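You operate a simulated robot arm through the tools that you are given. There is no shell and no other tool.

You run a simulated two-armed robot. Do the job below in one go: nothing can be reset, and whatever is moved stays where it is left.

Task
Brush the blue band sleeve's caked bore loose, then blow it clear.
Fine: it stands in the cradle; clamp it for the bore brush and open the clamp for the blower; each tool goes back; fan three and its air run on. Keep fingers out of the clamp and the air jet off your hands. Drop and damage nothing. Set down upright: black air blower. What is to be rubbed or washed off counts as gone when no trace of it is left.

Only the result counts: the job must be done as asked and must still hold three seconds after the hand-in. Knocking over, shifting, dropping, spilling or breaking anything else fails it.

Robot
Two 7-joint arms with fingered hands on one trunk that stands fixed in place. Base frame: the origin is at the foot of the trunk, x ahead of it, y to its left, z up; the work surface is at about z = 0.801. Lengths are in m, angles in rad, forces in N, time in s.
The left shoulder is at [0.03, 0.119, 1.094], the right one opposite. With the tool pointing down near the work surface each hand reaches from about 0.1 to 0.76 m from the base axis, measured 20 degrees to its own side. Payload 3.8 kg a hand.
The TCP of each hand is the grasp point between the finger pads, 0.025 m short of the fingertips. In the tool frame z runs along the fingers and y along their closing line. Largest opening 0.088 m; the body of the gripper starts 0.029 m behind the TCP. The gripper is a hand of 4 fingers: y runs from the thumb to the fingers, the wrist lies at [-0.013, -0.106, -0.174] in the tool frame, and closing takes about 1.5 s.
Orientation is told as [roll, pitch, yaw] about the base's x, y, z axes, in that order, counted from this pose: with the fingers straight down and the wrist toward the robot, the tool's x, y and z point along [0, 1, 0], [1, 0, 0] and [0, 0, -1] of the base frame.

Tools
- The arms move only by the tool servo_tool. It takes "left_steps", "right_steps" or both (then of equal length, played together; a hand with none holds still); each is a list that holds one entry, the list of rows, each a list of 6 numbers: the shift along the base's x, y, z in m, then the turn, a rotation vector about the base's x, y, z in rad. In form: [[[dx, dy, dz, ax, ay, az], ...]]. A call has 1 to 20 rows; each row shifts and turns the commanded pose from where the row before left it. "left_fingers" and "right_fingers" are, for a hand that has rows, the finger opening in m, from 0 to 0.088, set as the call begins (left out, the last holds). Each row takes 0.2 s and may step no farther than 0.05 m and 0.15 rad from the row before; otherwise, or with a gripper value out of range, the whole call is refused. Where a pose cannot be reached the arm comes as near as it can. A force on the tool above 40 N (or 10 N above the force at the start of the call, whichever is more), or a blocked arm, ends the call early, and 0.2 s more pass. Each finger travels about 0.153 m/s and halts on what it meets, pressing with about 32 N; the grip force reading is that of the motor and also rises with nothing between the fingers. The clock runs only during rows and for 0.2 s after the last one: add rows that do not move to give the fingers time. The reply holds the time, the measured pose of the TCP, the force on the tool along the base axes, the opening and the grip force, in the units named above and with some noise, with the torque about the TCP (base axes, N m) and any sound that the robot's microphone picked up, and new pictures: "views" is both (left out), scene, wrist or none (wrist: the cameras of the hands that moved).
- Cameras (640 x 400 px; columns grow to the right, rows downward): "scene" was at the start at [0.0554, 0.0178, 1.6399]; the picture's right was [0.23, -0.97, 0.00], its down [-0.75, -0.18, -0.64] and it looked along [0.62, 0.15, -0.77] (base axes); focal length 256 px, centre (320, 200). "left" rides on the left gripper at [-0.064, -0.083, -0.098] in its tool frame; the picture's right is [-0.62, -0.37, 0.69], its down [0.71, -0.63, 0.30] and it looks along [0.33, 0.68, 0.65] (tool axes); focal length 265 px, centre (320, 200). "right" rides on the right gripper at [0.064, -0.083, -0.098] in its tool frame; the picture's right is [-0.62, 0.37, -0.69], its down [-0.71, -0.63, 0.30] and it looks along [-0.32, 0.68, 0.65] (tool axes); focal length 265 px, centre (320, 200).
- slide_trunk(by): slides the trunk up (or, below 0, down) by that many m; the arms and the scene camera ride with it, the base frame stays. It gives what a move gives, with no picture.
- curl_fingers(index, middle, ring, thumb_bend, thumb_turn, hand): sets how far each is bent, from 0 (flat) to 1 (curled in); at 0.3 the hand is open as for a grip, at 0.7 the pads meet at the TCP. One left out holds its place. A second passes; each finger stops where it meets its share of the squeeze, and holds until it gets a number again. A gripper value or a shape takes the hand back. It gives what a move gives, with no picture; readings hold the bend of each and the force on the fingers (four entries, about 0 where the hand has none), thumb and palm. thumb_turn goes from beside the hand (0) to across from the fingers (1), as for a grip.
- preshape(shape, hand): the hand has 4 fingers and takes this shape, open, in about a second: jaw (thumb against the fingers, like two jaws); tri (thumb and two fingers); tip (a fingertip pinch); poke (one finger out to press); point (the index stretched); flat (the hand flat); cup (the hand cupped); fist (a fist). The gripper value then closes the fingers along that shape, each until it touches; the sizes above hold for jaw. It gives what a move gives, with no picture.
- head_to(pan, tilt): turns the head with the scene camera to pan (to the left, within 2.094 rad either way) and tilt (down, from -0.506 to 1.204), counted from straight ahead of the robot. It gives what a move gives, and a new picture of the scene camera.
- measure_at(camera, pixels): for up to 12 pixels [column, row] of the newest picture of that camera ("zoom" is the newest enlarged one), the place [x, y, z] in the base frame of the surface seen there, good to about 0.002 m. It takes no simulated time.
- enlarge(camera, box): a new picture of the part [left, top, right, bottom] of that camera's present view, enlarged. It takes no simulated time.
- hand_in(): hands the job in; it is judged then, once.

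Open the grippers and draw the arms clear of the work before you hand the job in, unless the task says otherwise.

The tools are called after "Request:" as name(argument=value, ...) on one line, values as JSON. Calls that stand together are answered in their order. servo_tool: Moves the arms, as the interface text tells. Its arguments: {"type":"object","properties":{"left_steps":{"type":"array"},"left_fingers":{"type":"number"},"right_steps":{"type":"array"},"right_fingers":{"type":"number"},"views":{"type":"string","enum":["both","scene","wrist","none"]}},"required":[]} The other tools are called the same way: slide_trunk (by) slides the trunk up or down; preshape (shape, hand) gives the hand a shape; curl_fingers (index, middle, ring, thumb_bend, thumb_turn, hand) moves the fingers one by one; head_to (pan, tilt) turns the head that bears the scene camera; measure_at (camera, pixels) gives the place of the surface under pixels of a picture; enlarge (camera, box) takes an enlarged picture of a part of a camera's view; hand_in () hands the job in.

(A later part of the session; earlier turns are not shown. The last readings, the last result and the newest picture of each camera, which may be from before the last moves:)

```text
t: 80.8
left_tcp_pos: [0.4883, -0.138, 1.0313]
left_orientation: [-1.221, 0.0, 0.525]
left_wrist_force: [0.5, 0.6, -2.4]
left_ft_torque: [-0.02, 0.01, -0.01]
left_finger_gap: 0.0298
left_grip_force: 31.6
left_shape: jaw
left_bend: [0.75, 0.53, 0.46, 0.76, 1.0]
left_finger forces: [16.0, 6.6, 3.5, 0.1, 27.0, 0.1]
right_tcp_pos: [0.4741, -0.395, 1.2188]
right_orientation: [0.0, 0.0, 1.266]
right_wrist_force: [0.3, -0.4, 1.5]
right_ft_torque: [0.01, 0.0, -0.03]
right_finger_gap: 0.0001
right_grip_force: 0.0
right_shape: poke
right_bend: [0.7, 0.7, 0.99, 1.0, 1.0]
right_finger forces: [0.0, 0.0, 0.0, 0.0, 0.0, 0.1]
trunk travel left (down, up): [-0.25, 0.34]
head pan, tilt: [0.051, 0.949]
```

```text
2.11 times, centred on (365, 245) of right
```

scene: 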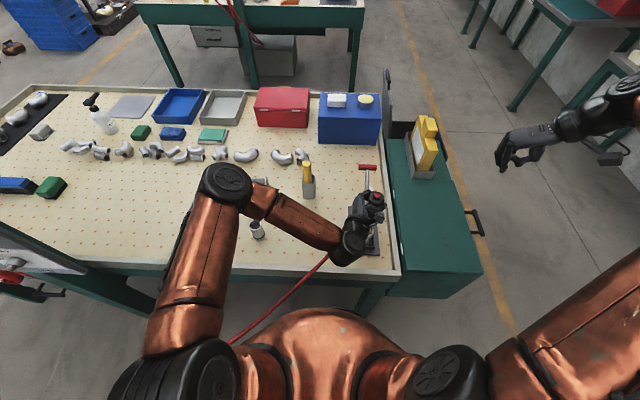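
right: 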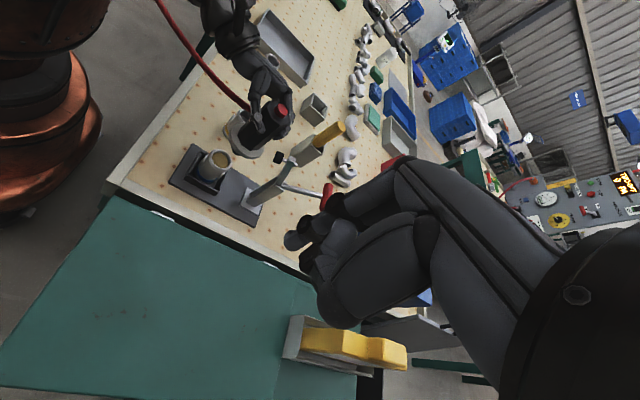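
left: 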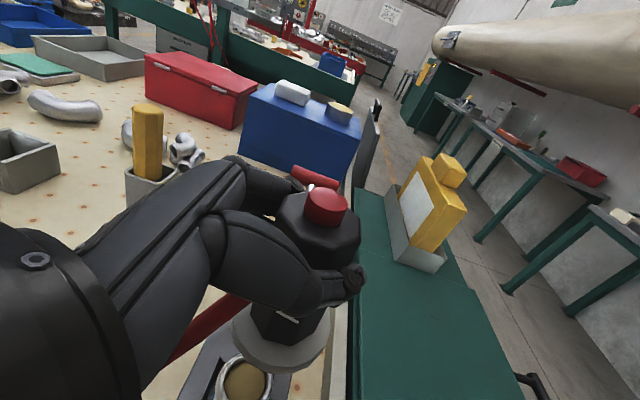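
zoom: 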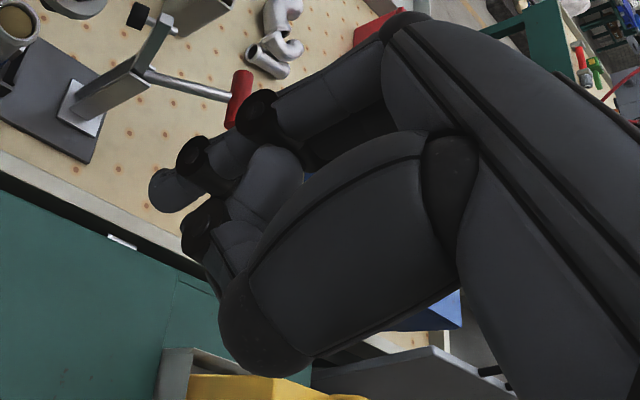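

The poke fingertip shows at about (296,243) in the right view. I measure it relative to the TCP, and the blower's collar, nozzle, foot and sleeve from this side view.

Request:
measure_at(camera="right", pixels=[[293, 241], [298, 237], [289, 243], [300, 245], [310, 225], [318, 265]])

Request:
enlarge(camera="right", box=[210, 80, 300, 180])

Request:
measure_at(camera="zoom", pixels=[[250, 215], [240, 205], [262, 222], [270, 215], [310, 220], [225, 180], [455, 50], [400, 215], [395, 235], [470, 145], [180, 245], [215, 270]])

```text
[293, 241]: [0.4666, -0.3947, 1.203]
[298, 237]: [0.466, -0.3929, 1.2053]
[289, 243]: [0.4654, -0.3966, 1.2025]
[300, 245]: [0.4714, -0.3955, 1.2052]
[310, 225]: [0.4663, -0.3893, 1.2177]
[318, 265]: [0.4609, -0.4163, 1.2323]
```

```text
4.00 times, centred on (255, 130) of right
```

zoom: 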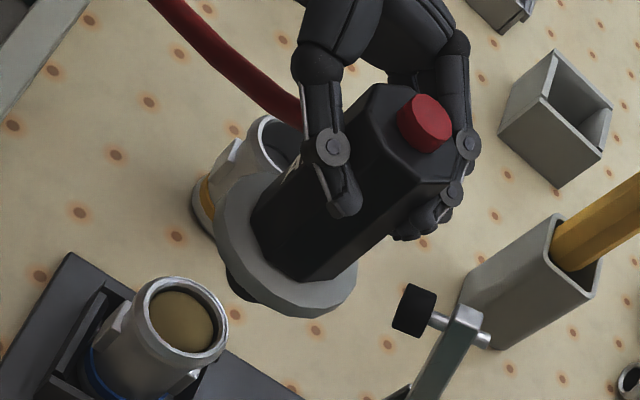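

```text
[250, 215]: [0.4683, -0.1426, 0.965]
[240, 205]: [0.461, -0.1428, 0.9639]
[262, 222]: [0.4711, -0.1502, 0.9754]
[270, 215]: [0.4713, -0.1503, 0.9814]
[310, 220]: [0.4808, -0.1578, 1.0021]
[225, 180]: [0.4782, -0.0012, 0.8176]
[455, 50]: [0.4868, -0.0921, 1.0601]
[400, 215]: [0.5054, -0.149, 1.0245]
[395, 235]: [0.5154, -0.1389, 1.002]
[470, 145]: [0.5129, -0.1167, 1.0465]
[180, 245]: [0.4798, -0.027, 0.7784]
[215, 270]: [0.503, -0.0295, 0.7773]
```

Fingers reach x≈0.515 while the clamp foot starts at 0.541, so there's ~2 cm clearance. I measure the nozzle's visible part below the collar.

Request:
measure_at(camera="zoom", pixels=[[238, 285], [232, 278], [245, 292], [230, 288], [250, 298], [275, 300], [340, 300], [185, 310], [160, 290], [215, 330], [195, 280], [180, 360]])

```text
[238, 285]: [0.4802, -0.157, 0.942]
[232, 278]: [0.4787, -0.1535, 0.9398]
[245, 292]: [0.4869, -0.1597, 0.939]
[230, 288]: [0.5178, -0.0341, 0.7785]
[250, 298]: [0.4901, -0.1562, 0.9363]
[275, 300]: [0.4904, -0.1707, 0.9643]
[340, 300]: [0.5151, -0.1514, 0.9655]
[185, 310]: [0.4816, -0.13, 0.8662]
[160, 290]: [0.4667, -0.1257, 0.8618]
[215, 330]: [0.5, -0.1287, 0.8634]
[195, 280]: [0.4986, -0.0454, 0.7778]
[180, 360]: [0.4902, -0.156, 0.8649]
```

The nozzle tip is ≈0.104 below the TCP. I lower the blower until the tip is ~1.2 cm over the rim and check from the side camera.

Request:
servo_tool(left_steps=[[[-0.0013, 0.001, -0.015, 0, 0, 0], [0, 0, -0.015, 0, 0, 0], [0, 0, -0.01, 0, 0, 0], [0, 0, -0.007, 0, 0, 0], [0, 0, 0, 0, 0, 0]]], right_steps=[[[0, 0, 0, 0, 0, 0], [0, 0, 0, 0, 0, 0], [0, 0, 0, 0, 0, 0], [0, 0, 0, 0, 0, 0], [0, 0, 0, 0, 0, 0]]], views="both")

Request:
enlarge(camera="right", box=[200, 90, 300, 200])

```text
t: 82.0
left_tcp_pos: [0.4876, -0.1356, 0.9843]
left_orientation: [-1.22, 0.0, 0.525]
left_wrist_force: [0.7, 0.5, -2.6]
left_ft_torque: [-0.01, -0.01, 0.02]
left_finger_gap: 0.0299
left_grip_force: 32.4
left_shape: jaw
left_bend: [0.75, 0.53, 0.46, 0.76, 1.0]
left_finger forces: [15.9, 6.5, 3.5, 0.0, 27.0, 0.1]
right_tcp_pos: [0.4746, -0.3955, 1.2195]
right_orientation: [0.0, 0.001, 1.26]
right_wrist_force: [0.3, -0.1, -0.1]
right_ft_torque: [0.02, -0.02, 0.0]
right_finger_gap: 0.0001
right_grip_force: 0.0
right_shape: poke
right_bend: [0.7, 0.7, 0.99, 1.0, 1.0]
right_finger forces: [0.0, 0.0, 0.0, 0.0, 0.0, 0.0]
trunk travel left (down, up): [-0.25, 0.34]
head pan, tilt: [0.051, 0.949]
```

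scene: 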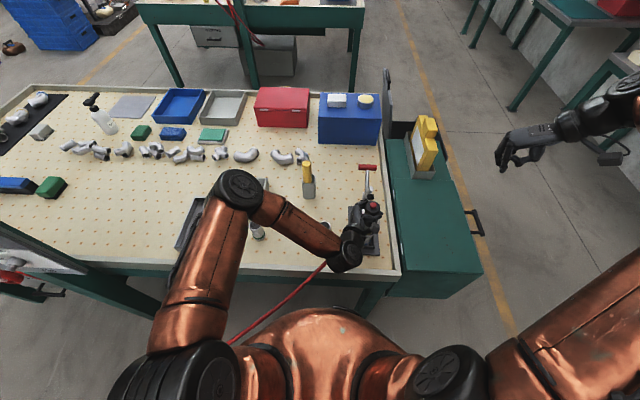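
right: 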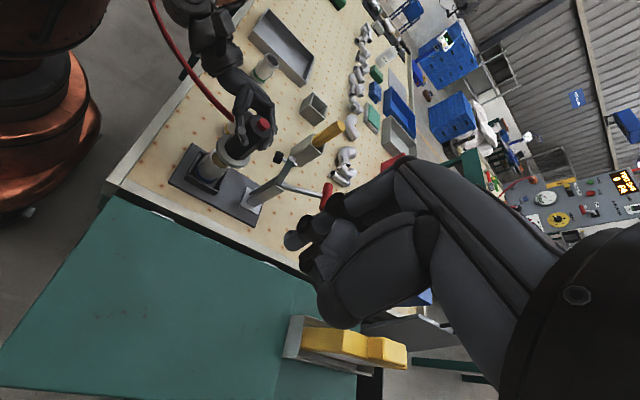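
left: 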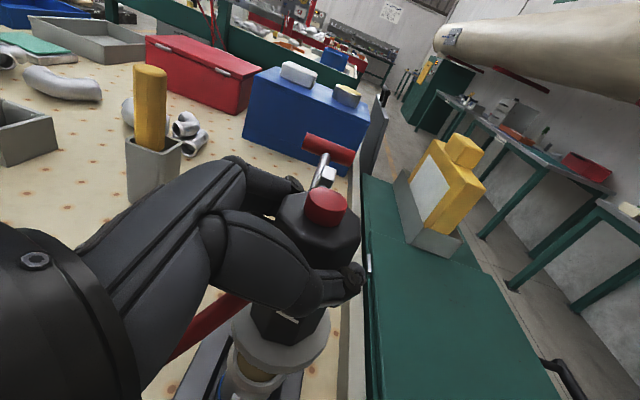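

```text
3.64 times, centred on (250, 145) of right
```

zoom: 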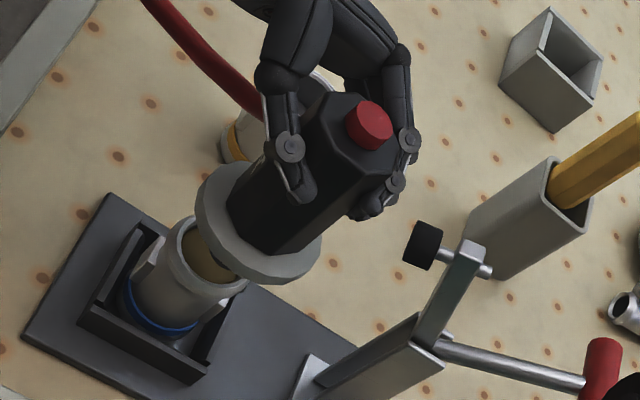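

I check the blower's verticality and alignment by measuring button, collar edge and sleeve rim points in this side view.

Request:
measure_at(camera="zoom", pixels=[[200, 195], [215, 175], [198, 225], [225, 262], [265, 280], [300, 270], [318, 245], [370, 122], [360, 115], [380, 128], [300, 105], [378, 170]])

Request:
measure_at(camera="zoom", pixels=[[176, 235], [180, 255], [192, 278], [215, 292], [240, 288], [185, 220], [205, 265], [200, 240], [225, 275], [230, 268], [148, 300], [190, 325]])

```text
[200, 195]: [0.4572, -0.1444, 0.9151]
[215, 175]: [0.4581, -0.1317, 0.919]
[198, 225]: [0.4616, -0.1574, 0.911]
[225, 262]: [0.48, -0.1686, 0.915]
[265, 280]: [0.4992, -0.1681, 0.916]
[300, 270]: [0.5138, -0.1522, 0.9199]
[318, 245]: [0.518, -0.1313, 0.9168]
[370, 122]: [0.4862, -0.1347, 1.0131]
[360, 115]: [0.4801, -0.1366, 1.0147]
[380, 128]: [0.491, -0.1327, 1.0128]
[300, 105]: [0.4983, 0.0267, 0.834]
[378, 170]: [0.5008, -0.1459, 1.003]
```

```text
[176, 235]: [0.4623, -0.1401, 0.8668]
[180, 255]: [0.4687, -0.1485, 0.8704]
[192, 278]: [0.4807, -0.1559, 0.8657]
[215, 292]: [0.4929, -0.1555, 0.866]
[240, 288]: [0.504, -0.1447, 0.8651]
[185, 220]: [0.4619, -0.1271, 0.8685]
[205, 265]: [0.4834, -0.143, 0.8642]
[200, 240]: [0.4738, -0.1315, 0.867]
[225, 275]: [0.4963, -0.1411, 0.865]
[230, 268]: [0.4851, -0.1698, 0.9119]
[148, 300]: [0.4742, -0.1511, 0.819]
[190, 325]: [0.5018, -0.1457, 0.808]
```

Sleeve centre ≈(0.485,-0.134); the collar centre is at (0.488,-0.139), slightly tilted. I shift the blower (-3,+6 mm) to centre the nozzle, and bring the right poke finger above the button with a safe gap.

Request:
servo_tool(left_steps=[[[-0.0015, 0.003, 0, 0, 0, 0], [-0.0015, 0.003, 0, 0, 0, 0], [0, 0, 0, 0, 0, 0], [0, 0, 0, 0, 0, 0], [0, 0, 0, 0, 0, 0], [0, 0, 0, 0, 0, 0], [0, 0, 0, 0, 0, 0], [0, 0, 0, 0, 0, 0]]], right_steps=[[[0.001, 0.037, -0.012, 0, 0, 0], [0.001, 0.037, -0.012, 0, 0, 0], [0.001, 0.037, -0.012, 0, 0, 0], [0.001, 0.037, -0.012, 0, 0, 0], [0.001, 0.037, -0.012, 0, 0, 0], [0.001, 0.037, -0.012, 0, 0, 0], [0.002, 0.0425, -0.012, 0, 0, 0], [0, 0, 0, 0, 0, 0]]], views="both")

Request:
enlarge(camera="scene", box=[320, 150, 440, 270])

Request:
enlarge(camera="right", box=[180, 150, 380, 350])

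```text
t: 83.8
left_tcp_pos: [0.483, -0.1295, 0.9847]
left_orientation: [-1.219, 0.001, 0.525]
left_wrist_force: [0.8, 0.5, -2.4]
left_ft_torque: [0.0, 0.01, 0.02]
left_finger_gap: 0.03
left_grip_force: 31.8
left_shape: jaw
left_bend: [0.75, 0.53, 0.46, 0.76, 1.0]
left_finger forces: [16.0, 6.5, 3.5, 0.0, 27.0, 0.0]
right_tcp_pos: [0.4825, -0.1329, 1.1354]
right_orientation: [0.002, 0.0, 1.26]
right_wrist_force: [0.2, 0.4, 0.1]
right_ft_torque: [-0.01, 0.0, 0.02]
right_finger_gap: 0.0002
right_grip_force: 0.1
right_shape: poke
right_bend: [0.7, 0.7, 0.99, 1.0, 1.0]
right_finger forces: [0.0, 0.1, 0.0, 0.1, 0.0, 0.1]
trunk travel left (down, up): [-0.25, 0.34]
head pan, tilt: [0.051, 0.949]
```

scene: 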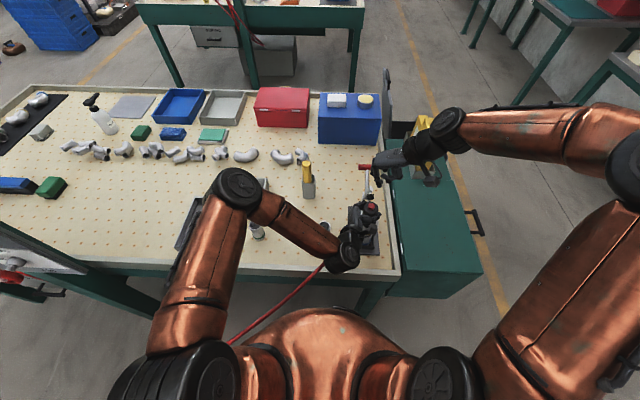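
right: 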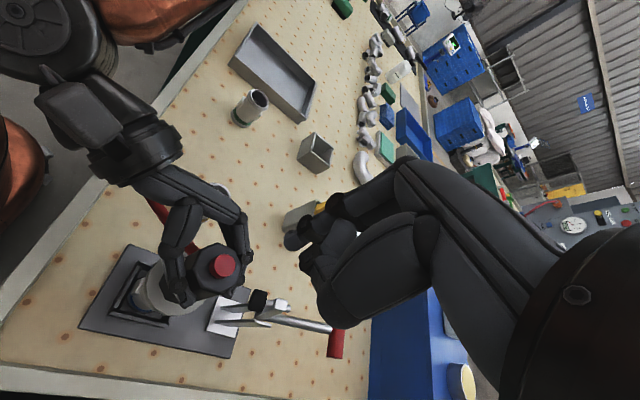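
left: 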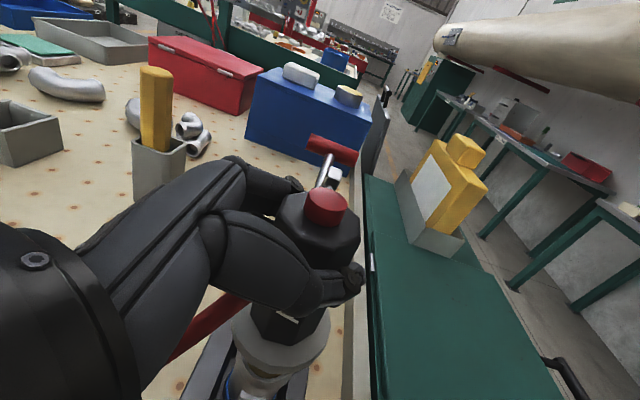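

```text
3.33 times, centred on (380, 210) of scene
```

zoom: 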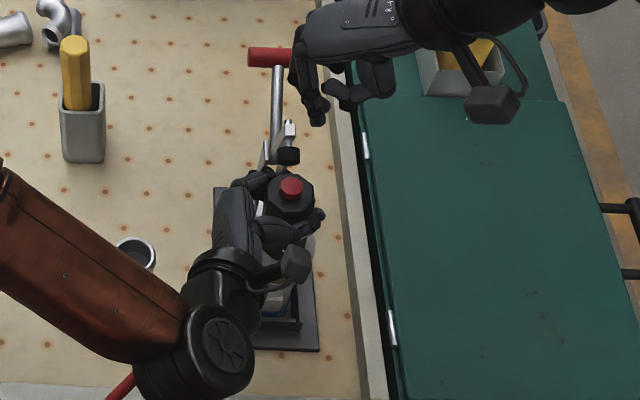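

```text
2.00 times, centred on (280, 250) of right
```

zoom: 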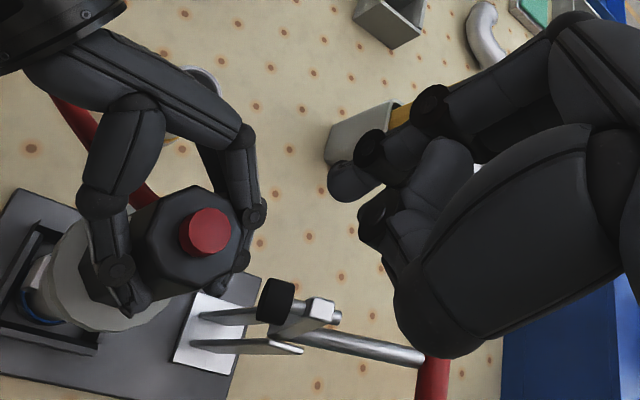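

The poke tip (295,241) is above the button (222,265) in the right view. I measure both.

Request:
measure_at(camera="right", pixels=[[222, 265], [217, 262], [228, 268], [222, 258], [293, 241], [297, 236], [288, 242], [300, 246], [310, 255], [305, 235]])

Request:
enlarge(camera="right", box=[270, 210, 350, 280])

Request:
enlarge(camera="scene", box=[355, 155, 405, 215])

```text
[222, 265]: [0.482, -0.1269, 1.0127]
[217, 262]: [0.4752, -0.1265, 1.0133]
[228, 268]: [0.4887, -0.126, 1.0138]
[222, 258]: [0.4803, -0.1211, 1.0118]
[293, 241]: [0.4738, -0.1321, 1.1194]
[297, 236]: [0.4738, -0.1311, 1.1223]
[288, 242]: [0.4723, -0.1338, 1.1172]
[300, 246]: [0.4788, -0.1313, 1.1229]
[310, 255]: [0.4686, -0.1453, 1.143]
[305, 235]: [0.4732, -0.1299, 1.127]
```

```text
5.71 times, centred on (310, 245) of right
```

zoom: 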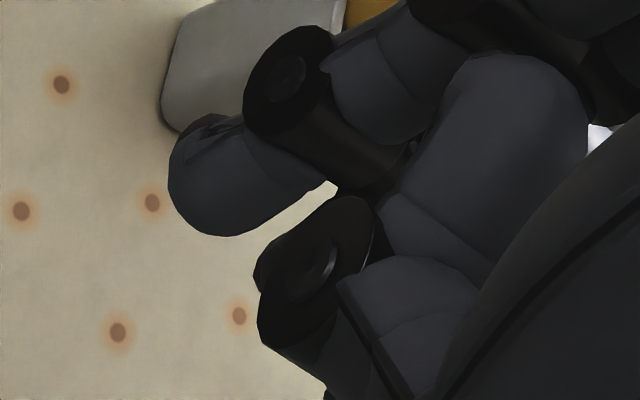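

```text
6.67 times, centred on (380, 185) of scene
```

zoom: 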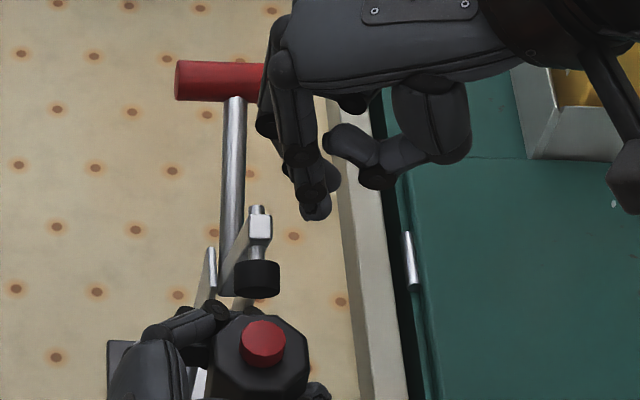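

I measure the fingertips from the scene view as well to centre the pressing finger.

Request:
measure_at(camera="zoom", pixels=[[315, 205], [318, 215], [305, 200], [325, 195], [335, 175], [312, 185], [310, 160], [270, 130], [262, 340], [262, 330], [265, 350]])

```text
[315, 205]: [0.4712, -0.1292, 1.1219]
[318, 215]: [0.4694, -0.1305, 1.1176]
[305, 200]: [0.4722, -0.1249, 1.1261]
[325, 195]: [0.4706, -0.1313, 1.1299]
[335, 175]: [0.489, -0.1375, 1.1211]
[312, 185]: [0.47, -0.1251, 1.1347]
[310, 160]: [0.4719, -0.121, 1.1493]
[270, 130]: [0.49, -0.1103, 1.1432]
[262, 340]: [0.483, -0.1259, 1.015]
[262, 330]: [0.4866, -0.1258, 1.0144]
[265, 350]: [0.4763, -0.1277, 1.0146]
```

Both index and middle are out in this poke shape; I curl the middle away so only the index presses.

Request:
curl_fingers(hand="right", middle=1.0, ring=1.0, index=0.7)

Request:
servo_tool(right_steps=[[[0.003, 0.0025, -0.02, 0, 0, 0], [0, 0, -0.02, 0, 0, 0], [0, 0, -0.02, 0, 0, 0], [0, 0, -0.01, 0, 0, 0], [0, 0, 0, 0, 0, 0]]], views="both")

Request:
enlarge(camera="right", box=[200, 190, 360, 310])

Request:
enlarge(camera="scene", box=[345, 165, 405, 225])

```text
t: 84.8
left_tcp_pos: [0.4838, -0.1294, 0.9842]
left_orientation: [-1.22, 0.001, 0.526]
left_wrist_force: [0.8, 0.5, -2.4]
left_ft_torque: [0.01, 0.0, -0.02]
left_finger_gap: 0.0299
left_grip_force: 31.6
left_shape: jaw
left_bend: [0.75, 0.53, 0.46, 0.76, 1.0]
left_finger forces: [15.9, 6.4, 3.4, 0.0, 27.0, 0.1]
right_tcp_pos: [0.4834, -0.1322, 1.1347]
right_orientation: [0.0, 0.001, 1.26]
right_wrist_force: [0.3, 0.2, 0.6]
right_ft_torque: [0.0, 0.01, 0.0]
right_finger_gap: 0.0238
right_grip_force: 0.1
right_shape: fingers
right_bend: [0.7, 1.0, 1.0, 1.0, 1.0]
right_finger forces: [0.0, 0.0, 0.1, 0.0, 0.1, 0.0]
trunk travel left (down, up): [-0.25, 0.34]
head pan, tilt: [0.051, 0.949]
```

```text
t: 86.0
left_tcp_pos: [0.4831, -0.1295, 0.9851]
left_orientation: [-1.22, 0.0, 0.525]
left_wrist_force: [-0.3, -0.1, -2.6]
left_ft_torque: [-0.01, 0.0, 0.01]
left_finger_gap: 0.0299
left_grip_force: 32.5
left_shape: jaw
left_bend: [0.75, 0.53, 0.46, 0.76, 1.0]
left_finger forces: [15.9, 6.5, 3.5, 0.1, 27.0, 0.1]
right_tcp_pos: [0.4852, -0.1295, 1.066]
right_orientation: [0.0, -0.002, 1.259]
right_wrist_force: [0.0, 0.3, 1.0]
right_ft_torque: [-0.02, 0.01, -0.02]
right_finger_gap: 0.0239
right_grip_force: 0.2
right_shape: fingers
right_bend: [0.7, 1.0, 1.0, 1.0, 1.0]
right_finger forces: [0.1, 0.0, 0.1, 0.0, 0.1, 0.0]
trunk travel left (down, up): [-0.25, 0.34]
head pan, tilt: [0.051, 0.949]
```

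scene: 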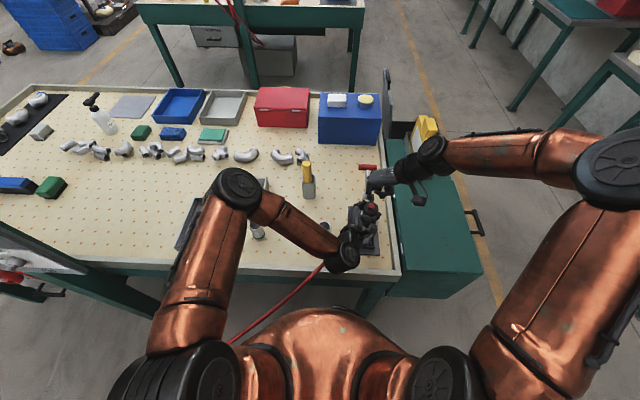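
right: 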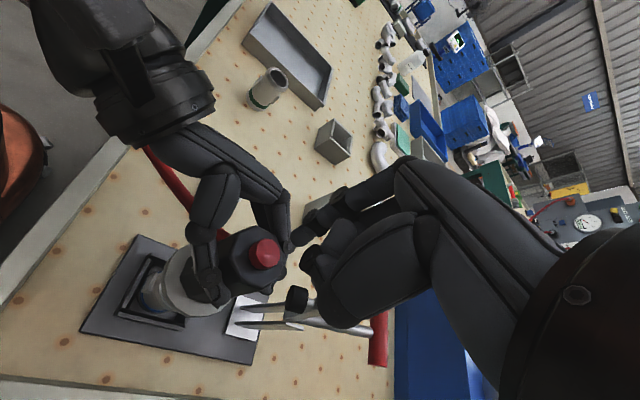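

```text
3.33 times, centred on (280, 250) of right
```

zoom: 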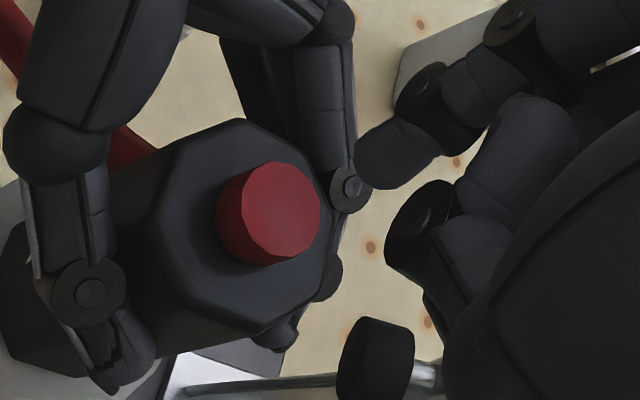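

```text
6.67 times, centred on (375, 195) of scene
```

zoom: 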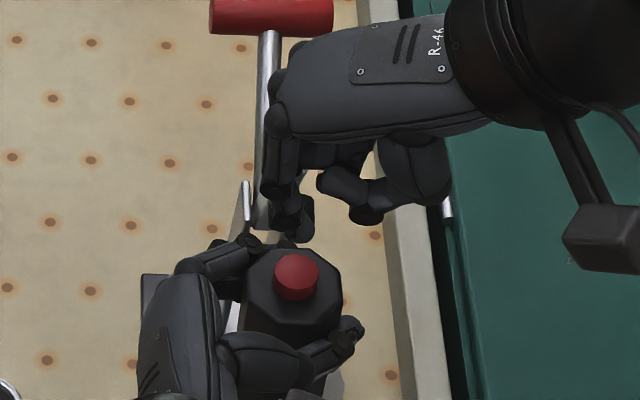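

The index tip is right above the button. I measure tip and button for the last alignment.

Request:
measure_at(camera="zoom", pixels=[[303, 225], [303, 235], [293, 225], [312, 222], [297, 268], [297, 278], [285, 275], [312, 275], [290, 205]])

Request:
measure_at(camera="right", pixels=[[298, 240], [292, 240], [303, 243], [267, 250], [260, 255], [272, 258], [266, 262], [305, 265]])

```text
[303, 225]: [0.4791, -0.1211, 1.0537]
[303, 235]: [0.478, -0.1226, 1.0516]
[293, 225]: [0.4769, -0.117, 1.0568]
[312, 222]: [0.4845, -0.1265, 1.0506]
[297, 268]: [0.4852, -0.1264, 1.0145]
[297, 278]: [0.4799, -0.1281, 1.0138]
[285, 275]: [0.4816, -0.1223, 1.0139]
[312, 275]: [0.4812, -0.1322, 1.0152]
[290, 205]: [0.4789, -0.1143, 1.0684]
```

```text
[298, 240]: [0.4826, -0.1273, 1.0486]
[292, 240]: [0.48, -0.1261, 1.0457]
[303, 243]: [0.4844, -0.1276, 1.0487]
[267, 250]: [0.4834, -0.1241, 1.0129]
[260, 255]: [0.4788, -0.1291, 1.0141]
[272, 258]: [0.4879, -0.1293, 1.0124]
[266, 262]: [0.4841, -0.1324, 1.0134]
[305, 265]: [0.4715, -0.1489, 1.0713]
```

The tip centre is ≈(0.485,-0.122) and the button's (0.483,-0.1275). I shift (-2,-4.5 mm) and come down to just above the button.

Request:
servo_tool(right_steps=[[[-0.002, -0.0045, -0.01, 0, 0, 0], [0, 0, -0.01, 0, 0, 0], [0, 0, -0.005, 0, 0, 0], [0, 0, 0, 0, 0, 0]]], views="both")

Request:
enlarge(camera="right", box=[220, 200, 360, 300])

Request:
enlarge(camera="scene", box=[345, 170, 405, 230])

```text
t: 87.0
left_tcp_pos: [0.4845, -0.1291, 0.9857]
left_orientation: [-1.221, 0.001, 0.525]
left_wrist_force: [-0.6, 0.4, -2.5]
left_ft_torque: [0.01, 0.0, -0.02]
left_finger_gap: 0.0297
left_grip_force: 32.0
left_shape: jaw
left_bend: [0.75, 0.53, 0.46, 0.76, 1.0]
left_finger forces: [15.9, 6.5, 3.5, 0.1, 27.0, 0.0]
right_tcp_pos: [0.4835, -0.1338, 1.0415]
right_orientation: [0.001, 0.0, 1.26]
right_wrist_force: [0.3, -0.4, 0.1]
right_ft_torque: [0.02, 0.0, 0.0]
right_finger_gap: 0.0239
right_grip_force: 0.0
right_shape: fingers
right_bend: [0.7, 1.0, 1.0, 1.0, 1.0]
right_finger forces: [0.0, 0.0, 0.0, 0.0, 0.0, 0.0]
trunk travel left (down, up): [-0.25, 0.34]
head pan, tilt: [0.051, 0.949]
```

scene: 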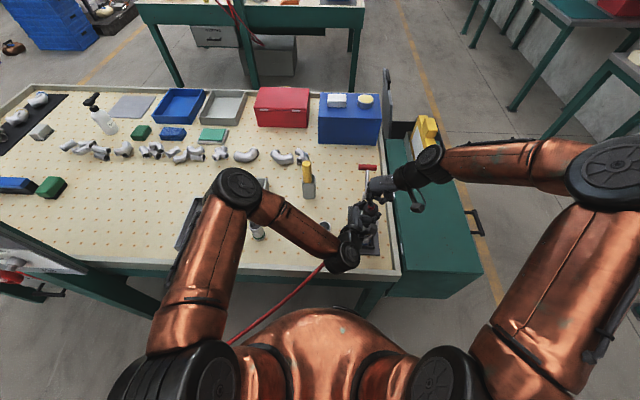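
right: 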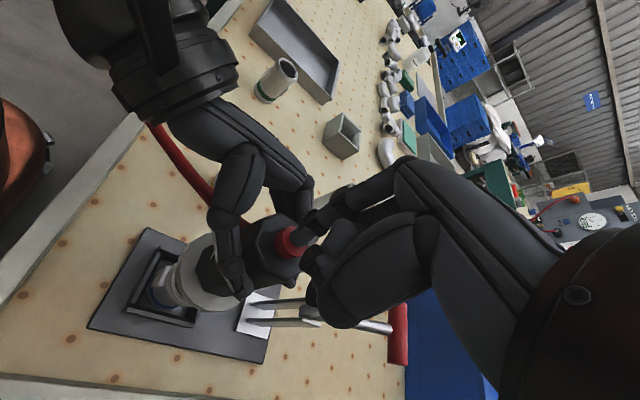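

```text
4.00 times, centred on (290, 250) of right
```

zoom: 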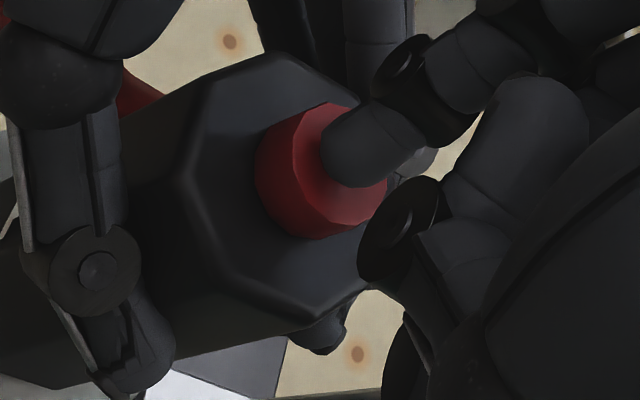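

```text
6.67 times, centred on (375, 200) of scene
```

zoom: 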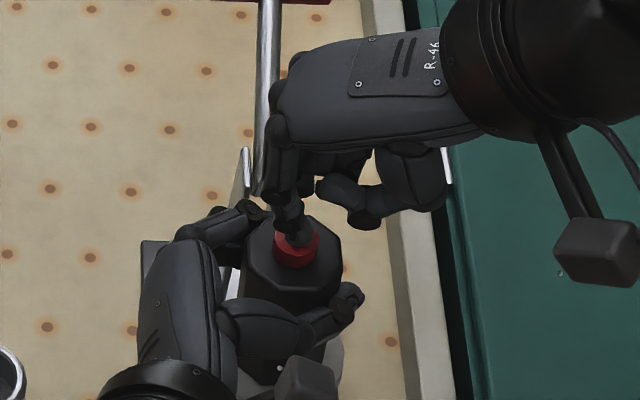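

The finger is right over the button. I press down in small steps, watching force and sound.

Request:
servo_tool(right_steps=[[[0, -0.001, -0.002, 0, 0, 0], [0, 0, -0.002, 0, 0, 0], [0, 0, -0.002, 0, 0, 0], [0, 0, 0, 0, 0, 0]]], left_steps=[[[0, 0, 0, 0, 0, 0], [0, 0, 0, 0, 0, 0], [0, 0, 0, 0, 0, 0], [0, 0, 0, 0, 0, 0]]], views="none")

```text
t: 88.0
left_tcp_pos: [0.4829, -0.1298, 0.9847]
left_orientation: [-1.22, 0.001, 0.525]
left_wrist_force: [0.9, -0.6, -2.1]
left_ft_torque: [-0.03, 0.01, 0.01]
left_finger_gap: 0.0299
left_grip_force: 31.9
left_shape: jaw
left_bend: [0.75, 0.53, 0.46, 0.76, 1.0]
left_finger forces: [15.8, 6.6, 3.5, 0.0, 27.0, 0.1]
right_tcp_pos: [0.4836, -0.1341, 1.035]
right_orientation: [-0.001, 0.0, 1.259]
right_wrist_force: [-0.3, -0.6, -0.6]
right_ft_torque: [0.02, 0.01, 0.03]
right_finger_gap: 0.0236
right_grip_force: 0.1
right_shape: fingers
right_bend: [0.7, 1.0, 1.0, 1.0, 1.0]
right_finger forces: [0.0, 0.1, 0.0, 0.0, 0.1, 0.0]
trunk travel left (down, up): [-0.25, 0.34]
head pan, tilt: [0.051, 0.949]
```

No contact yet; I continue down in 2 mm steps.

Request:
servo_tool(right_steps=[[[0, 0, -0.002, 0, 0, 0], [0, 0, -0.002, 0, 0, 0], [0, 0, -0.001, 0, 0, 0], [0, 0, 0, 0, 0, 0]]], left_steps=[[[0, 0, 0, 0, 0, 0], [0, 0, 0, 0, 0, 0], [0, 0, 0, 0, 0, 0], [0, 0, 0, 0, 0, 0]]], views="wrist")

Request:
enlarge(camera="right", box=[220, 200, 360, 300])

```text
t: 89.0
left_tcp_pos: [0.4833, -0.1293, 0.9848]
left_orientation: [-1.22, 0.0, 0.522]
left_wrist_force: [0.4, -2.0, -6.0]
left_ft_torque: [0.01, 0.01, -0.03]
left_finger_gap: 0.0297
left_grip_force: 31.8
left_shape: jaw
left_bend: [0.75, 0.53, 0.46, 0.76, 1.0]
left_finger forces: [15.7, 6.8, 4.1, 0.0, 27.5, 0.0]
right_tcp_pos: [0.4833, -0.133, 1.0293]
right_orientation: [-0.001, -0.001, 1.261]
right_wrist_force: [-1.3, 0.7, 3.3]
right_ft_torque: [0.02, 0.02, 0.03]
right_finger_gap: 0.0235
right_grip_force: 1.8
right_shape: fingers
right_bend: [0.7, 1.0, 1.0, 1.0, 1.0]
right_finger forces: [3.3, 0.0, 0.1, 0.0, 0.1, 0.1]
trunk travel left (down, up): [-0.25, 0.34]
head pan, tilt: [0.051, 0.949]
```

right: 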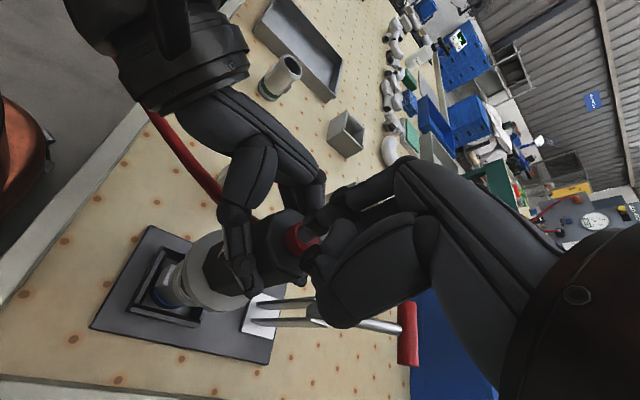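
left: 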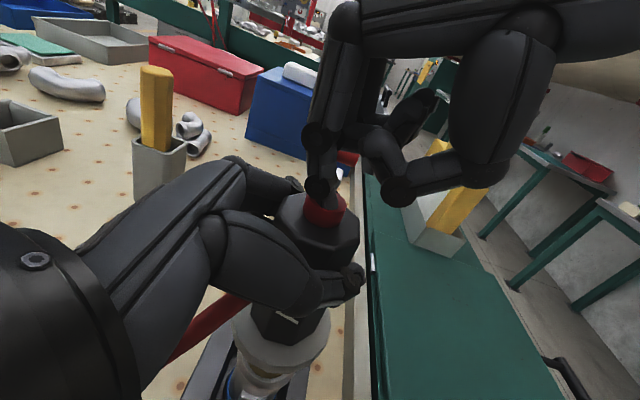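

```text
4.00 times, centred on (290, 250) of right
```

zoom: 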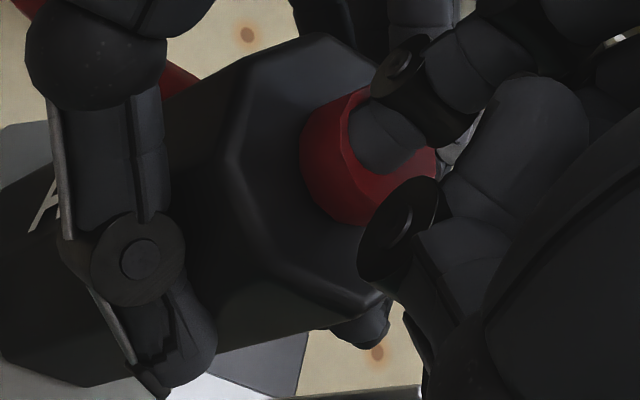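

Contact at 3.3 N on the index. I press 3 mm further and hold, listening for the air.

Request:
servo_tool(right_steps=[[[0, 0, -0.0015, 0, 0, 0], [0, 0, -0.0015, 0, 0, 0], [0, 0, 0, 0, 0, 0], [0, 0, 0, 0, 0, 0]]], left_steps=[[[0, 0, 0, 0, 0, 0], [0, 0, 0, 0, 0, 0], [0, 0, 0, 0, 0, 0], [0, 0, 0, 0, 0, 0]]], views="both")

Request:
enlarge(camera="right", box=[120, 200, 320, 370])

```text
t: 90.0
left_tcp_pos: [0.4829, -0.13, 0.9844]
left_orientation: [-1.22, 0.003, 0.524]
left_wrist_force: [1.4, -2.7, -13.8]
left_ft_torque: [0.03, 0.07, 0.01]
left_finger_gap: 0.0294
left_grip_force: 31.9
left_shape: jaw
left_bend: [0.75, 0.53, 0.46, 0.76, 1.0]
left_finger forces: [15.3, 6.4, 4.3, 0.0, 26.0, 0.0]
right_tcp_pos: [0.4825, -0.1329, 1.0267]
right_orientation: [-0.001, 0.0, 1.259]
right_wrist_force: [-2.2, 4.2, 11.0]
right_ft_torque: [0.15, 0.08, -0.02]
right_finger_gap: 0.023
right_grip_force: 5.8
right_shape: fingers
right_bend: [0.7, 1.0, 1.0, 1.0, 1.0]
right_finger forces: [11.7, 0.1, 0.0, 0.1, 0.0, 0.0]
trunk travel left (down, up): [-0.25, 0.34]
head pan, tilt: [0.051, 0.949]
```

scene: 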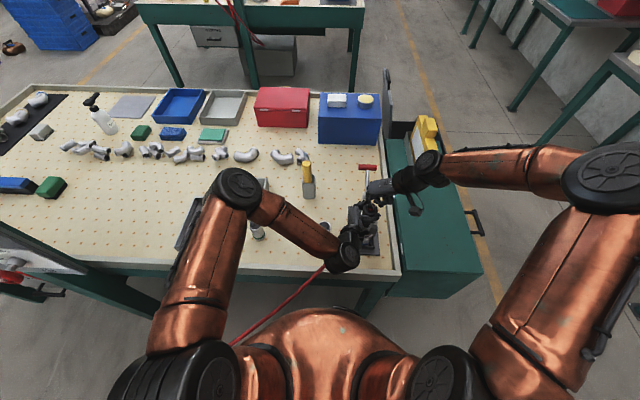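
right: 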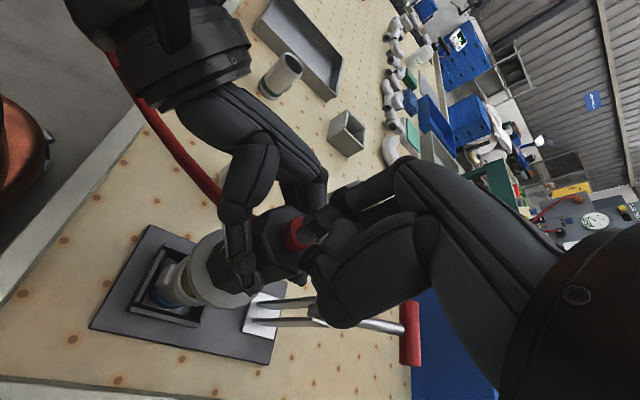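
left: 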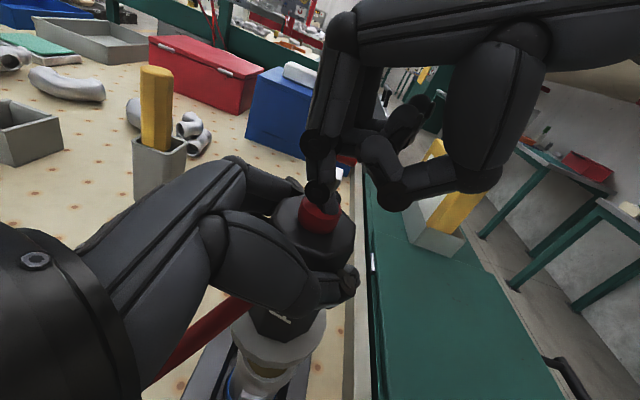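

```text
2.35 times, centred on (220, 285) of right
```

zoom: 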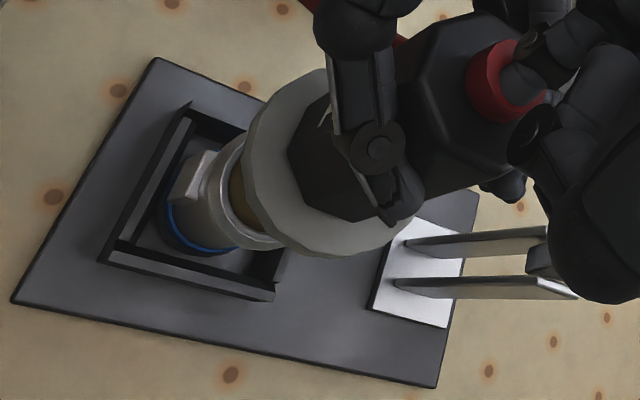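

11.7 N pressed but no sound reported, and the dust still shows. I measure whether the button is depressed or the blower slid or tilted.

Request:
enlarge(camera="left", box=[220, 160, 400, 400])

Request:
measure_at(camera="left", pixels=[[320, 225], [330, 215], [325, 240], [290, 220], [345, 240], [290, 330], [275, 360], [320, 335], [245, 350], [318, 190], [250, 385]])

Request:
measure_at(camera="right", pixels=[[290, 228], [288, 240], [300, 248], [270, 225], [262, 245], [255, 265], [285, 270], [200, 265], [235, 300], [205, 290]])

```text
1.67 times, centred on (310, 280) of left
```

zoom: 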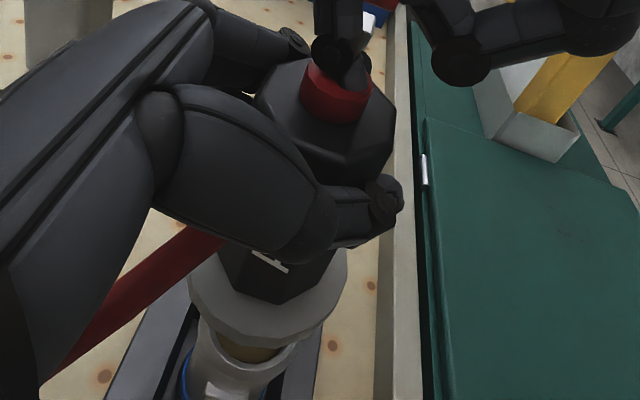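

```text
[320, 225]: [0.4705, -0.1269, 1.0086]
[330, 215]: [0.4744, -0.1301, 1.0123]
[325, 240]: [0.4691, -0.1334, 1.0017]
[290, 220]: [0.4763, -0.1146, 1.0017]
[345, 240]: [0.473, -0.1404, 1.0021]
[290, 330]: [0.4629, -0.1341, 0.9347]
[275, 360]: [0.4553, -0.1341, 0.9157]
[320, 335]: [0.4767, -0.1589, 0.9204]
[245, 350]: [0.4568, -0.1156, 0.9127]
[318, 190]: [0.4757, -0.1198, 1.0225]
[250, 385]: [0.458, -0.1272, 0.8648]
```

```text
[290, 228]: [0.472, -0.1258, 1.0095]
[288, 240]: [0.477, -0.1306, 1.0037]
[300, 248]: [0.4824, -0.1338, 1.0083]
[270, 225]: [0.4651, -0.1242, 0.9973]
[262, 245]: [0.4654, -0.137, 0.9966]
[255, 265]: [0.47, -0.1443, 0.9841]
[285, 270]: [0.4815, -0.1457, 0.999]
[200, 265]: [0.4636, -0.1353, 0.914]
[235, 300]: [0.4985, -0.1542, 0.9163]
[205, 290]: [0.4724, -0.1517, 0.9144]
```

The body slid ~2–3 mm and the button is hardly depressed; the tip is ~5 mm off-centre toward +y. I lift the finger, re-centre the fingertip and the blower, then measure again.

Request:
servo_tool(right_steps=[[[0, 0, 0.006, 0, 0, 0], [0, 0, 0.006, 0, 0, 0], [0, -0.006, 0, 0, 0, 0], [0, 0, 0, 0, 0, 0]]], left_steps=[[[0, 0, 0, 0, 0, 0], [0, 0, 0, 0, 0, 0], [0, -0.002, 0, 0, 0, 0], [0, 0, 0, 0, 0, 0]]], views="both")

Request:
enlarge(camera="left", box=[220, 140, 400, 290])

Request:
enlarge(camera="scene", box=[345, 180, 395, 225])

```text
t: 91.0
left_tcp_pos: [0.4838, -0.1326, 0.9847]
left_orientation: [-1.221, 0.0, 0.524]
left_wrist_force: [0.0, 0.6, -1.5]
left_ft_torque: [0.03, 0.02, 0.01]
left_finger_gap: 0.0295
left_grip_force: 32.2
left_shape: jaw
left_bend: [0.75, 0.53, 0.46, 0.76, 1.0]
left_finger forces: [16.5, 6.1, 3.4, 0.0, 25.4, 0.0]
right_tcp_pos: [0.4817, -0.1396, 1.0372]
right_orientation: [-0.001, 0.0, 1.261]
right_wrist_force: [0.6, 0.1, 0.0]
right_ft_torque: [0.01, -0.04, 0.01]
right_finger_gap: 0.0236
right_grip_force: 0.0
right_shape: fingers
right_bend: [0.7, 1.0, 1.0, 1.0, 1.0]
right_finger forces: [0.0, 0.0, 0.1, 0.0, 0.0, 0.1]
trunk travel left (down, up): [-0.25, 0.34]
head pan, tilt: [0.051, 0.949]
```

scene: 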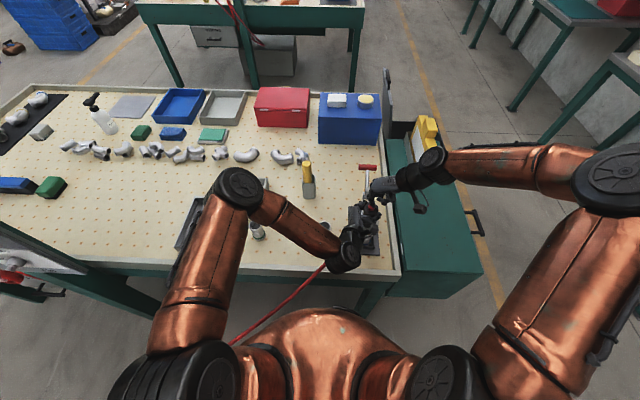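
right: 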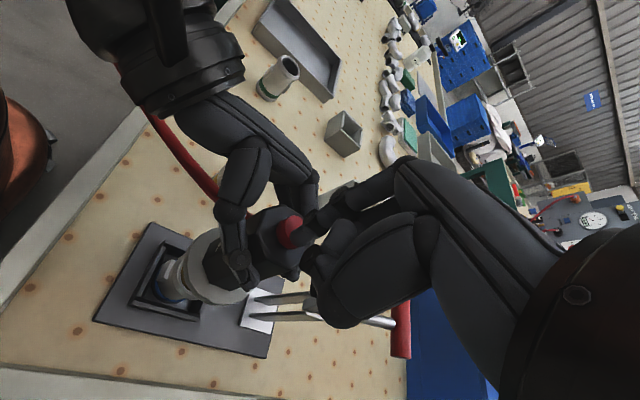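
left: 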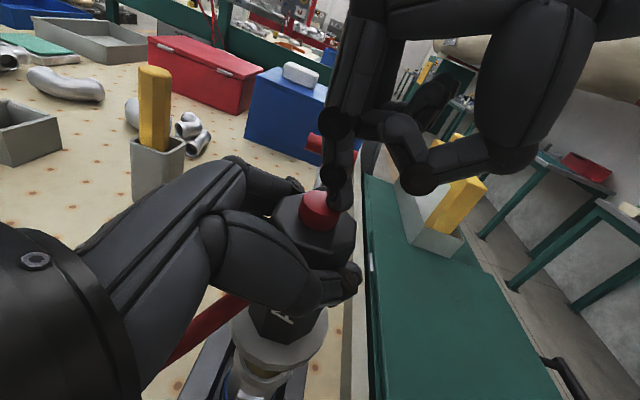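

```text
2.67 times, centred on (310, 215) of left
```

zoom: 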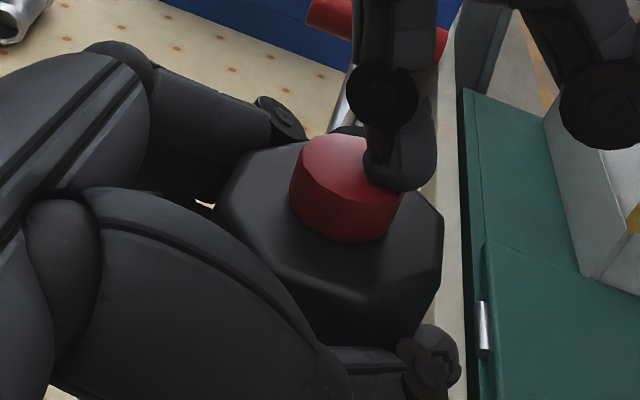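

```text
8.89 times, centred on (370, 202) of scene
```

zoom: 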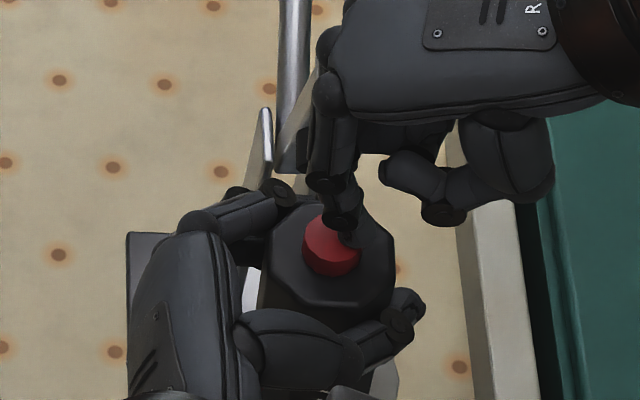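

The tip now seems too far toward -y (and maybe -x) relative to the button. I measure carefully from scene and left views.

Request:
measure_at(camera="zoom", pixels=[[345, 238], [348, 230], [338, 230], [355, 225], [347, 215], [315, 240], [325, 225], [330, 250], [320, 262], [345, 262], [331, 236]])

Request:
measure_at(camera="left", pixels=[[312, 200], [318, 195], [308, 205], [325, 210], [320, 222], [335, 205], [340, 200], [345, 190], [333, 195], [338, 209]])

Request:
measure_at(camera="right", pixels=[[290, 222], [284, 232], [290, 240], [300, 245], [312, 232], [306, 235], [318, 238], [308, 225], [315, 222]])

```text
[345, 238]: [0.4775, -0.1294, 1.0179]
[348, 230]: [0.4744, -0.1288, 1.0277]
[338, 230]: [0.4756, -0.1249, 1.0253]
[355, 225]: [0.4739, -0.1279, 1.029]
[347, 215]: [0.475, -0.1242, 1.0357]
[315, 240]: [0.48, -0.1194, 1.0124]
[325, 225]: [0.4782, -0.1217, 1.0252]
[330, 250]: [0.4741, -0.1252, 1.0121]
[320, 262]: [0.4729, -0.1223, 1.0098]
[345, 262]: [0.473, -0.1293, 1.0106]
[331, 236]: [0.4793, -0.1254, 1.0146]
```

```text
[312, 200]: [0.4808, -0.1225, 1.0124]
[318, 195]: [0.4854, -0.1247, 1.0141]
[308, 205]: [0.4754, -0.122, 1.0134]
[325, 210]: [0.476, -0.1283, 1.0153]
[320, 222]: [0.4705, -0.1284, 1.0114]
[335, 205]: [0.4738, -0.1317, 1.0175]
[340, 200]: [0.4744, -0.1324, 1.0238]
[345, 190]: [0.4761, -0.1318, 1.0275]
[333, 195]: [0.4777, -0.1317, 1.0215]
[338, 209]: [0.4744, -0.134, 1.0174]
```

```text
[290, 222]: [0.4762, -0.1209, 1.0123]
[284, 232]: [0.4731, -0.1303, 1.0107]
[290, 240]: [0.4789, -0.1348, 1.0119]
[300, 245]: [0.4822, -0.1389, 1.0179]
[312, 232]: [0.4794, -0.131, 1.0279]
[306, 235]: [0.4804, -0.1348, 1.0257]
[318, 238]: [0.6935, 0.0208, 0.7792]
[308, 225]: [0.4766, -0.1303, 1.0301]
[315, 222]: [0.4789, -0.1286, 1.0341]
```

Tip is ~4 mm off toward -y; button top ≈1.013. I re-centre (+4 mm y) and press more firmly in small steps.

Request:
servo_tool(right_steps=[[[0, 0.004, 0, 0, 0, 0], [0, 0, -0.004, 0, 0, 0], [0, 0, -0.003, 0, 0, 0], [0, 0, -0.002, 0, 0, 0], [0, 0, -0.002, 0, 0, 0], [0, 0, -0.002, 0, 0, 0], [0, 0, 0, 0, 0, 0]]], left_steps=[[[0, 0, 0, 0, 0, 0], [0, 0, 0, 0, 0, 0], [0, 0, 0, 0, 0, 0], [0, 0, 0, 0, 0, 0], [0, 0, 0, 0, 0, 0], [0, 0, 0, 0, 0, 0], [0, 0, 0, 0, 0, 0]]], views="both")

Request:
enlarge(camera="left", box=[220, 140, 400, 290])

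```text
t: 92.6
left_tcp_pos: [0.4835, -0.1327, 0.9836]
left_orientation: [-1.22, 0.001, 0.524]
left_wrist_force: [1.6, -2.4, -14.5]
left_ft_torque: [0.0, 0.07, 0.02]
left_finger_gap: 0.0294
left_grip_force: 32.3
left_shape: jaw
left_bend: [0.75, 0.53, 0.46, 0.76, 1.0]
left_finger forces: [15.8, 7.1, 4.6, 0.0, 27.0, 0.0]
right_tcp_pos: [0.4839, -0.135, 1.0264]
right_orientation: [0.0, -0.002, 1.262]
right_wrist_force: [-2.0, 2.9, 10.3]
right_ft_torque: [0.13, 0.04, 0.03]
right_finger_gap: 0.0229
right_grip_force: 5.3
right_shape: fingers
right_bend: [0.7, 1.0, 1.0, 1.0, 1.0]
right_finger forces: [11.4, 0.0, 0.0, 0.1, 0.0, 0.0]
trunk travel left (down, up): [-0.25, 0.34]
head pan, tilt: [0.051, 0.949]
```

scene: 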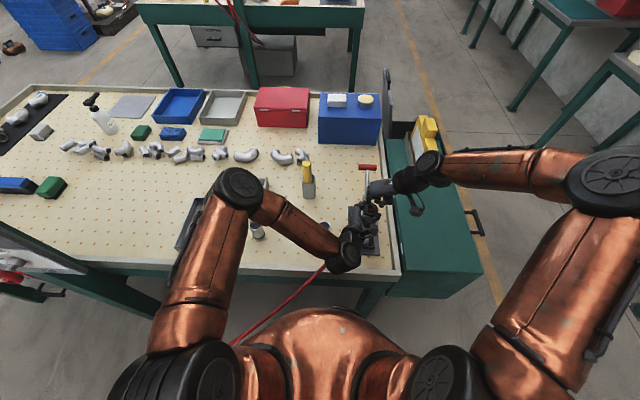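
right: 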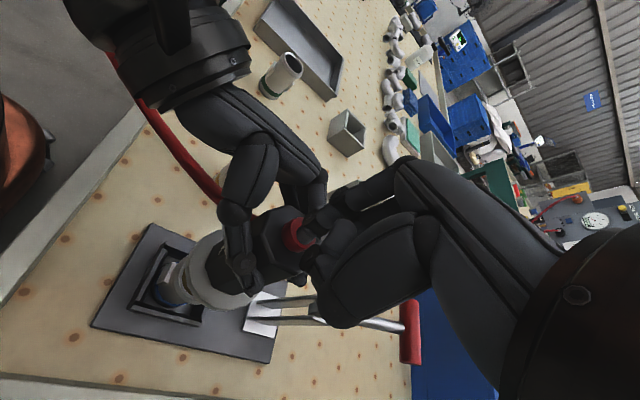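
left: 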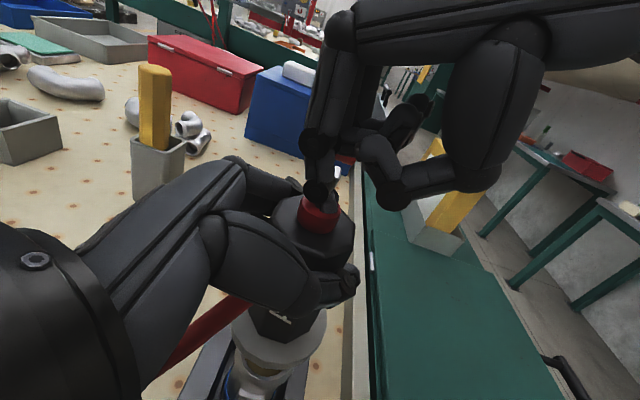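

```text
2.67 times, centred on (310, 215) of left
```

zoom: 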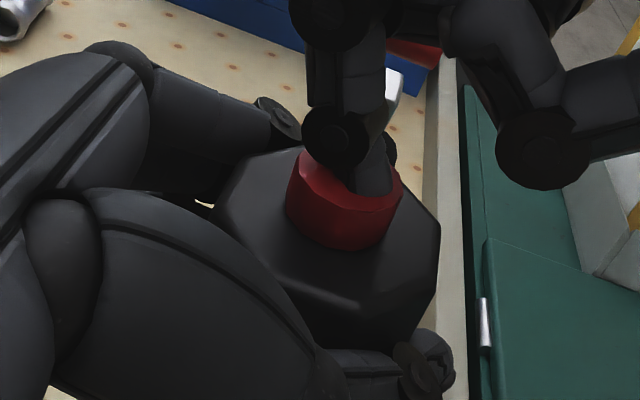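

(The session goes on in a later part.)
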